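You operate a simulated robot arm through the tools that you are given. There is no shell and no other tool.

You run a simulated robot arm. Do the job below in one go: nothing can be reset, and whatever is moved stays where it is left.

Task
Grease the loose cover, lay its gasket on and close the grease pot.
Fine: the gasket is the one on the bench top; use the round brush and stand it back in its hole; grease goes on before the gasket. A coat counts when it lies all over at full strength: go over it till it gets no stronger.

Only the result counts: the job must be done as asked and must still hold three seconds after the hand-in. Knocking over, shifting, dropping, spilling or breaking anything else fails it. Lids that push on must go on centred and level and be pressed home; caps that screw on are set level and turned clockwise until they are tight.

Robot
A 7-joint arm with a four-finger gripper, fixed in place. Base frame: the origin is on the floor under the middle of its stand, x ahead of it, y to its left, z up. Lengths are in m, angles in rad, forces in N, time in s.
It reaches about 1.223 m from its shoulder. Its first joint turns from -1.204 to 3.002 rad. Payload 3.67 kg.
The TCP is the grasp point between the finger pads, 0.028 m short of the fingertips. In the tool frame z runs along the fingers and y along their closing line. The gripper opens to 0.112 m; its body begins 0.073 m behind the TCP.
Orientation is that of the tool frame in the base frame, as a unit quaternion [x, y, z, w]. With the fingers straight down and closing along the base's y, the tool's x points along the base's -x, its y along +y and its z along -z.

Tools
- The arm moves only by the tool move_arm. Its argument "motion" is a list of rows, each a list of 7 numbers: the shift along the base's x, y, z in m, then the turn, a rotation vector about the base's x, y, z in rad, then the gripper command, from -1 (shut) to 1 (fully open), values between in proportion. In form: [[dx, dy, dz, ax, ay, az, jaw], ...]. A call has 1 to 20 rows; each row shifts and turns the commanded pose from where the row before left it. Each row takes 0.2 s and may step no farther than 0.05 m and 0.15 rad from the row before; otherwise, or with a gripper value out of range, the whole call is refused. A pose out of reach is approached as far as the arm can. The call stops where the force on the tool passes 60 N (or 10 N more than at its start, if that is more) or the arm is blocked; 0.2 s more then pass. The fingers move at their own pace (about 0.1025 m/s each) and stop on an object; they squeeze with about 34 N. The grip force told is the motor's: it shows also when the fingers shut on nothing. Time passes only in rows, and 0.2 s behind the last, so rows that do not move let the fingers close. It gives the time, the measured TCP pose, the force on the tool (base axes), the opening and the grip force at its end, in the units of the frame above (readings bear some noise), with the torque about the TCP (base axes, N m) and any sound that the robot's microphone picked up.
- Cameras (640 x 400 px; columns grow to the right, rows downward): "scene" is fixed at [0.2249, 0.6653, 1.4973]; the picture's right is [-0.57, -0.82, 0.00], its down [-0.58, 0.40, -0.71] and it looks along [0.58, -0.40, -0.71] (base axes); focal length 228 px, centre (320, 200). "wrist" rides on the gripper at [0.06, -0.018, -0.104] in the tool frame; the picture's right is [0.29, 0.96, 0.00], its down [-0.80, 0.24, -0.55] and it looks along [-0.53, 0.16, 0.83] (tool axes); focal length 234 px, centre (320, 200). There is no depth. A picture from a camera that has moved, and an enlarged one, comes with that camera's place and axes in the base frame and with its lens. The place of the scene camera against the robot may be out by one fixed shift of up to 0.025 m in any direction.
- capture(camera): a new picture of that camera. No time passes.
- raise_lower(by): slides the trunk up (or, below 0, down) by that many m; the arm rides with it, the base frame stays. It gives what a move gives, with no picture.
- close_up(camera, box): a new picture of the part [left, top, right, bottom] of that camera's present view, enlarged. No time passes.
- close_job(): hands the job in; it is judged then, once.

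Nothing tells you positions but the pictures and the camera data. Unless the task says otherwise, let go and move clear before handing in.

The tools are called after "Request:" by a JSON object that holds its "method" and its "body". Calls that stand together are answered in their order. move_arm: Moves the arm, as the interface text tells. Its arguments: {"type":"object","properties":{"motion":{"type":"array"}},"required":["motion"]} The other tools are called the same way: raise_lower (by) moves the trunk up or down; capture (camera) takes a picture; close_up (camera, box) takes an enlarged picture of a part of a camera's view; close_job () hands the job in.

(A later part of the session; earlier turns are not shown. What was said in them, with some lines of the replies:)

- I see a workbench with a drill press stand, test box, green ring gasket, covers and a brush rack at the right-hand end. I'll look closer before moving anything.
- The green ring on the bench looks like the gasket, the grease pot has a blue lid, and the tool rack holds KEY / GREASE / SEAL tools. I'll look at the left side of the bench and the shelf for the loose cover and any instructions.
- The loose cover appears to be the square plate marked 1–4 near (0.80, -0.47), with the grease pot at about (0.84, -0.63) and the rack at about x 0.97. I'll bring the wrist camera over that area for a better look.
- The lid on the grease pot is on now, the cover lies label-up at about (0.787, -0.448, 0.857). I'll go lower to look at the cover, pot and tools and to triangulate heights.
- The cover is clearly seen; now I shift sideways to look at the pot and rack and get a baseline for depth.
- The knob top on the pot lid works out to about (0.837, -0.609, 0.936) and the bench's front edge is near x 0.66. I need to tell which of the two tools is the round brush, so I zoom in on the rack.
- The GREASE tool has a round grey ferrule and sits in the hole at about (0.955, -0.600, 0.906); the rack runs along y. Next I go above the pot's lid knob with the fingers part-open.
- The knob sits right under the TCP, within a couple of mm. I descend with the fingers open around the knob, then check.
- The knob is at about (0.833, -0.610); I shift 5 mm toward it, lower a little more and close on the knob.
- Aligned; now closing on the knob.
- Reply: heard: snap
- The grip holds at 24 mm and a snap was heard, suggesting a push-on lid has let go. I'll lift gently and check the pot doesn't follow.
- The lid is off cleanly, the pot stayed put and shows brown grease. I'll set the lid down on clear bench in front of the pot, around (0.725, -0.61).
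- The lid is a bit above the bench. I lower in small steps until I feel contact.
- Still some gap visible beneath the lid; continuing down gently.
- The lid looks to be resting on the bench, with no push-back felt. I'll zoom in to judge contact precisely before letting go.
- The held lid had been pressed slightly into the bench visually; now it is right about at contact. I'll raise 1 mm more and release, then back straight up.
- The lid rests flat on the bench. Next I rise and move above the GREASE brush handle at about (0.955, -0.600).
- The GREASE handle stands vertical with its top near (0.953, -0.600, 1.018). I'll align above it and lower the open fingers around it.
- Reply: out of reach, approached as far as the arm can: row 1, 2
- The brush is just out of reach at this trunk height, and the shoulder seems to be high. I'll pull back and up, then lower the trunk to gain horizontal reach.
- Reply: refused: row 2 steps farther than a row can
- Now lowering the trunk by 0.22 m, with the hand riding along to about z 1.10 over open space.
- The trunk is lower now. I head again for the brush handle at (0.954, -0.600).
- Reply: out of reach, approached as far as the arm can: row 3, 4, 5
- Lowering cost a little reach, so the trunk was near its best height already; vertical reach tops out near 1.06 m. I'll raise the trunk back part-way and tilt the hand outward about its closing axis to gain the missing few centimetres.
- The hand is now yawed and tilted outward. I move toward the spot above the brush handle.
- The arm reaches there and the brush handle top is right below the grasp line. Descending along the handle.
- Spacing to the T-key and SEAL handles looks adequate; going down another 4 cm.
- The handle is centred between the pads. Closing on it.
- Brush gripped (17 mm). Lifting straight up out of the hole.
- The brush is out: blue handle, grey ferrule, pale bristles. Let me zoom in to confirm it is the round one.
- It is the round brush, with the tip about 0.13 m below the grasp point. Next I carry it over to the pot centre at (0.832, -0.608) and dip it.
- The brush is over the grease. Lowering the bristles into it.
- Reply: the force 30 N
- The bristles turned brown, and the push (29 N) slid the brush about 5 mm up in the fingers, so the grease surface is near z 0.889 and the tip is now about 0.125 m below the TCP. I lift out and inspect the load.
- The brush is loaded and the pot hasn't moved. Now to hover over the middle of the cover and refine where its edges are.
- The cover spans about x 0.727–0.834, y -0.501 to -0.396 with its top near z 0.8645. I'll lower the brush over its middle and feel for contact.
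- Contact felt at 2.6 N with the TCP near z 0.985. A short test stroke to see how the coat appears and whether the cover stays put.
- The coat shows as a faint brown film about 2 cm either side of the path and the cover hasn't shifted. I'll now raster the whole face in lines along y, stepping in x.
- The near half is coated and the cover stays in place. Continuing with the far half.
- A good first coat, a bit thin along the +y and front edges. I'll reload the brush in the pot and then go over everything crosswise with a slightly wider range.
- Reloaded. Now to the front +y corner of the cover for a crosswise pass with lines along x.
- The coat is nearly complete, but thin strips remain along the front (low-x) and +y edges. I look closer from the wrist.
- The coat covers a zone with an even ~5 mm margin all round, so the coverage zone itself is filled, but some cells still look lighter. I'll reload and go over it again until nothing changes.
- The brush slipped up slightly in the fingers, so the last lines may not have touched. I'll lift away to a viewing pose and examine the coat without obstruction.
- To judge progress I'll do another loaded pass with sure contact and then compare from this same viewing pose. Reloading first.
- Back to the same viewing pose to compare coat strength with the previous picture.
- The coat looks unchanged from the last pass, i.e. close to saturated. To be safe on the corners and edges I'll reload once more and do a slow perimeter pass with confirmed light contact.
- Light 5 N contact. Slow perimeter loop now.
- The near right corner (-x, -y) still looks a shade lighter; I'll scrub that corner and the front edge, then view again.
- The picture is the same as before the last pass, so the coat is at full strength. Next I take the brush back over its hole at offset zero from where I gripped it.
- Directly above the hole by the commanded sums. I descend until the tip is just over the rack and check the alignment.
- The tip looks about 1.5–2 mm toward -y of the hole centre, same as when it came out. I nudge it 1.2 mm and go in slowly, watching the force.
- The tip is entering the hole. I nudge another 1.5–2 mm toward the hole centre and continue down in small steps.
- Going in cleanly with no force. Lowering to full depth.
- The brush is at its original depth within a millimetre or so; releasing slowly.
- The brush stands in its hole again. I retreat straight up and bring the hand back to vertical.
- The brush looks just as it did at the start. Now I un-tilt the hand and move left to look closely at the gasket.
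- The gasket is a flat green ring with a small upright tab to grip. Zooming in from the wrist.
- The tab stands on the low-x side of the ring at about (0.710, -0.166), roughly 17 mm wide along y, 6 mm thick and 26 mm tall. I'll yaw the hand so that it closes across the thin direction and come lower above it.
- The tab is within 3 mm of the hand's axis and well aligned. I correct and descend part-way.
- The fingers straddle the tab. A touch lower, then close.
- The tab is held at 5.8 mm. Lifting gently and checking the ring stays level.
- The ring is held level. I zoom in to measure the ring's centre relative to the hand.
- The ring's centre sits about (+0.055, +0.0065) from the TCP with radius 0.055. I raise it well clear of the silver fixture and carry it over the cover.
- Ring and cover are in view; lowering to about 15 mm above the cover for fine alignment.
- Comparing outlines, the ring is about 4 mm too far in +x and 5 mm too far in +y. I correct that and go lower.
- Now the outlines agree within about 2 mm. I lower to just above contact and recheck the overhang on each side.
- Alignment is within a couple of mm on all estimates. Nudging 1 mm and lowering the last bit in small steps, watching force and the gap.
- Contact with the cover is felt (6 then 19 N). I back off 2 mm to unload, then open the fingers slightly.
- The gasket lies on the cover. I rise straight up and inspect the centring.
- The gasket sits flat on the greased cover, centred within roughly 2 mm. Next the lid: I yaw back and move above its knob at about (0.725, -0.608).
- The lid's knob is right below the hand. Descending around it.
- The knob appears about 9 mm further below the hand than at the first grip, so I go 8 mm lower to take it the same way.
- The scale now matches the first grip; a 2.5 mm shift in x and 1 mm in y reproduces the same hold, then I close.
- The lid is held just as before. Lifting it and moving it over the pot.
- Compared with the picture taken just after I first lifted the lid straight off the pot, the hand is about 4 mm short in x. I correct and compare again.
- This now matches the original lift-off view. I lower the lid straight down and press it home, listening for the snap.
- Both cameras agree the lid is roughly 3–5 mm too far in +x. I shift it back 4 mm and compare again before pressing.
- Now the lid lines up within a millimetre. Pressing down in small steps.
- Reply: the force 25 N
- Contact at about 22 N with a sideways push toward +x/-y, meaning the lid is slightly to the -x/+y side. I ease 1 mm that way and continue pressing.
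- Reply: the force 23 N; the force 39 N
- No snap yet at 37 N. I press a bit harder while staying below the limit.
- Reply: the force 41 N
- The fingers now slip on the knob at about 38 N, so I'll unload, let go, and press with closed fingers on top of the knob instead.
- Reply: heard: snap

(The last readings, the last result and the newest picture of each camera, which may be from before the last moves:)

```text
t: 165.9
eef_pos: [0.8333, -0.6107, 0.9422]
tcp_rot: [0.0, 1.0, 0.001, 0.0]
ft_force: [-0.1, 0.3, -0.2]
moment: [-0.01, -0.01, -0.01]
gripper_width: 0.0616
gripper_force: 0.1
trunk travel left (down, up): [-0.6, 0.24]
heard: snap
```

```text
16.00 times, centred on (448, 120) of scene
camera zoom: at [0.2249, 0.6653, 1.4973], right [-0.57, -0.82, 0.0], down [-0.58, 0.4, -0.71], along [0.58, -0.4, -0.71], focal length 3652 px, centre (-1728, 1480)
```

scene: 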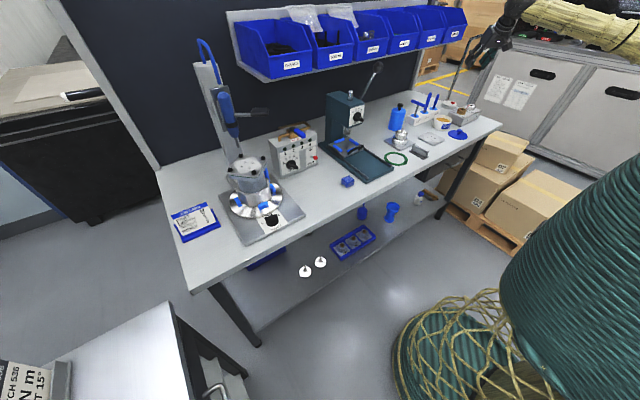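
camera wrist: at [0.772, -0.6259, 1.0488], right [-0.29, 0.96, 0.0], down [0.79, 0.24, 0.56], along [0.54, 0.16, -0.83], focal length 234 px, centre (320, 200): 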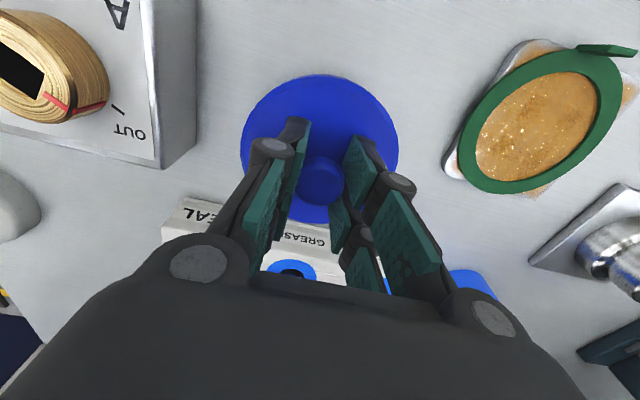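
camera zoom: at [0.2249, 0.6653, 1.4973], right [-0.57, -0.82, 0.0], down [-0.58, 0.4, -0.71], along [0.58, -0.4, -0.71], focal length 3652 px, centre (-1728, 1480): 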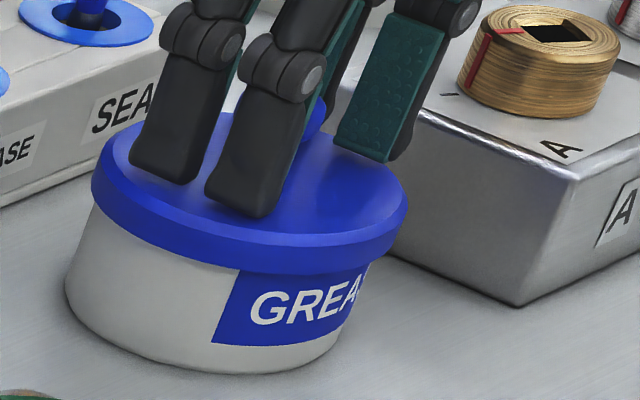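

A snap was heard on release, so the lid has latched. I rise clear and inspect it.

Request:
{"method": "move_arm", "body": {"motion": [[0, 0, 0.02, 0, 0, 0, 0.1], [0, 0, 0.04, 0, 0, 0, 0.1], [0, 0, 0.045, 0, 0, 0, 0.1], [0, 0, 0.045, 0, 0, 0, 0.1], [-0.04, 0, 0.02, 0, 0, 0, 0.1], [-0.04, 0, 0, 0, 0, 0, 0.1], [0, 0, 0, 0, 0, 0, 0.1]]}}

Request:
{"method": "close_up", "body": {"camera": "scene", "box": [430, 100, 470, 135]}}

Request:
{"method": "capture", "body": {"camera": "wrist"}}

Request:
{"method": "capture", "body": {"camera": "scene"}}

```text
t: 167.5
eef_pos: [0.7558, -0.6098, 1.1136]
tcp_rot: [0.0, 1.0, 0.0, -0.001]
ft_force: [0.5, -0.2, 0.6]
moment: [0.01, 0.03, 0.03]
gripper_width: 0.0614
gripper_force: 0.1
trunk travel left (down, up): [-0.6, 0.24]
```

```text
11.43 times, centred on (450, 118) of scene
camera zoom: at [0.2249, 0.6653, 1.4973], right [-0.57, -0.82, 0.0], down [-0.58, 0.4, -0.71], along [0.58, -0.4, -0.71], focal length 2608 px, centre (-1166, 1143)
```

zoom: 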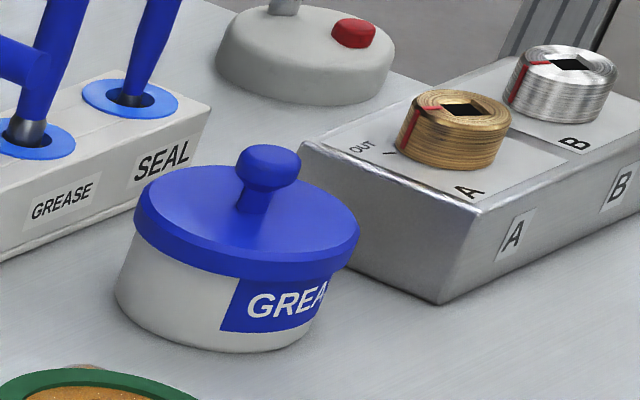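

```text
taken
camera wrist: at [0.6966, -0.628, 1.2172], right [-0.29, 0.96, 0.0], down [0.8, 0.24, 0.55], along [0.53, 0.16, -0.83], focal length 234 px, centre (320, 200)
```

wrist: 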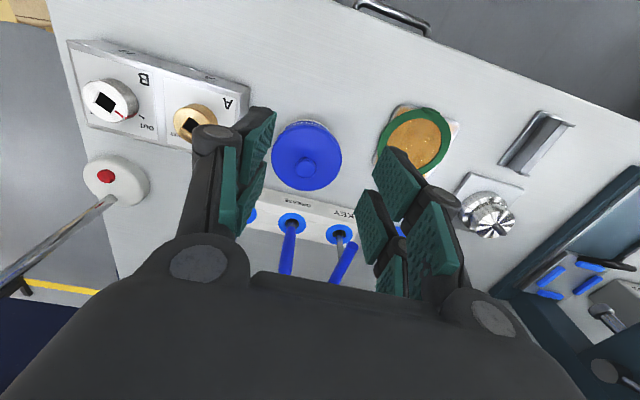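

```text
taken
```

scene: 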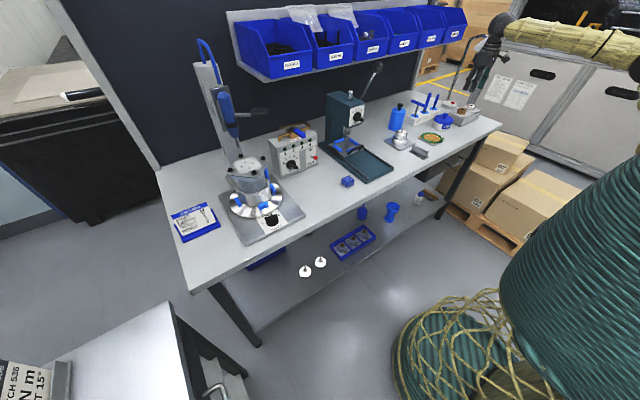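

The pot looks exactly as at the start, lid on and level. I move back clear of the bench and take a last centred look at the cover and gasket.

Request:
{"method": "move_arm", "body": {"motion": [[-0.039, 0.0265, 0.01, 0, 0, 0, 0.1], [-0.039, 0.0265, 0.01, 0, 0, 0, 0.1], [-0.039, 0.0265, 0.01, 0, 0, 0, 0.1], [-0.039, 0.0265, 0.01, 0, 0, 0, 0.1], [0, 0, 0, 0, 0, 0, 0.1], [0, 0, 0, 0, 0, 0, 0.1]]}}

Request:
{"method": "close_up", "body": {"camera": "wrist", "box": [260, 145, 380, 245]}}

Request:
{"method": "close_up", "body": {"camera": "scene", "box": [415, 120, 450, 150]}}

Request:
{"method": "close_up", "body": {"camera": "scene", "box": [395, 80, 475, 150]}}

```text
t: 168.9
eef_pos: [0.5969, -0.5039, 1.1531]
tcp_rot: [0.0, 1.0, 0.0, 0.0]
ft_force: [-0.1, 0.7, -0.2]
moment: [-0.01, -0.06, -0.03]
gripper_width: 0.0615
gripper_force: 0.0
trunk travel left (down, up): [-0.6, 0.24]
```

```text
4.00 times, centred on (320, 195) of wrist
camera zoom: at [0.538, -0.5211, 1.2581], right [-0.29, 0.96, 0.0], down [0.8, 0.24, 0.55], along [0.53, 0.16, -0.83], focal length 937 px, centre (320, 220)
```

zoom: 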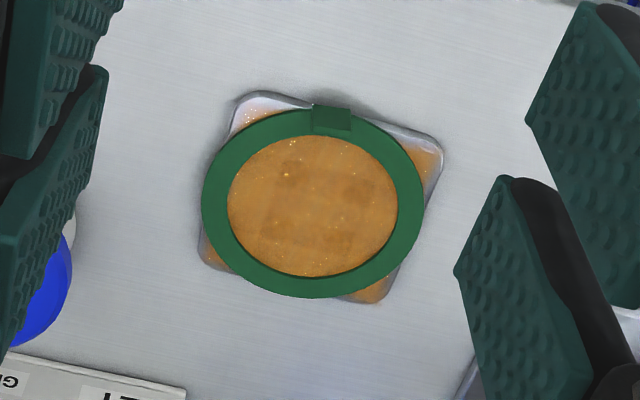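

```text
13.33 times, centred on (432, 135) of scene
camera zoom: at [0.2249, 0.6653, 1.4973], right [-0.57, -0.82, 0.0], down [-0.58, 0.4, -0.71], along [0.58, -0.4, -0.71], focal length 3043 px, centre (-1180, 1067)
```

zoom: 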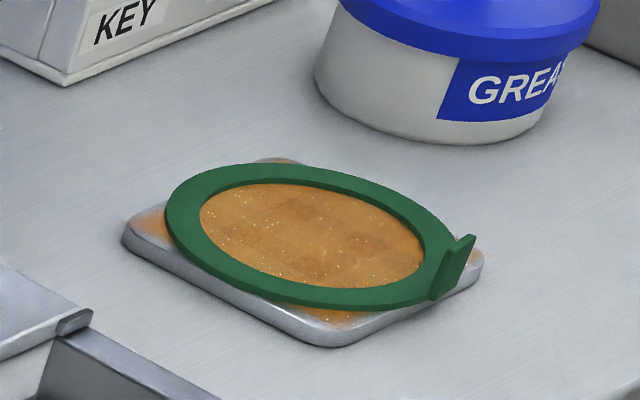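

```text
5.71 times, centred on (435, 115) of scene
camera zoom: at [0.2249, 0.6653, 1.4973], right [-0.57, -0.82, 0.0], down [-0.58, 0.4, -0.71], along [0.58, -0.4, -0.71], focal length 1304 px, centre (-337, 686)
```

zoom: 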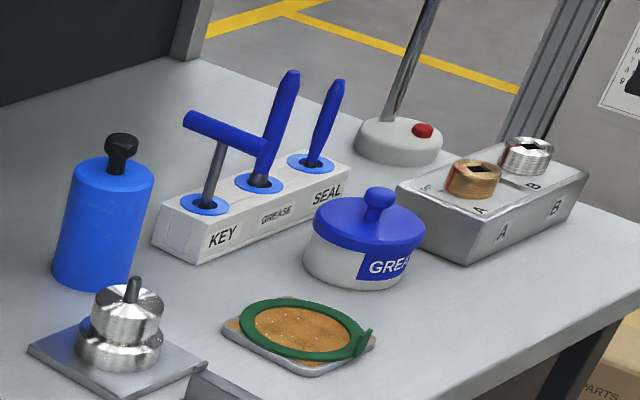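

The ring is centred on the cover within about a millimetre, the coat is even, the brush stands in its hole, the pot is snapped shut and the hand is clear. Handing in.

Request:
{"method": "close_job", "body": {}}

```text
The job is handed in.
```

The job is handed in. I saw no result from the judging.

- **Grease:** The cover's top face, the side marked 1–4, is coated. I went over it with five brush loads until the pictures stopped changing. A bare edge of about 5 mm stayed all round however close I brushed, so I took that to be the limit of the coated area.
- **Gasket:** The ring from the bench top lies flat on the greased cover, centred to within about 1–3 mm.
- **Brush:** I used the round brush from the GREASE hole. It stands upright in that hole again, at about the depth it started.
- **Grease pot:** The lid is back on and level. It snapped when I let go after pressing it down with up to about 38 N.

The pot moved by roughly 1 mm while I pressed the lid on. I saw nothing else shifted, spilled or knocked over. The hand is clear of the bench.
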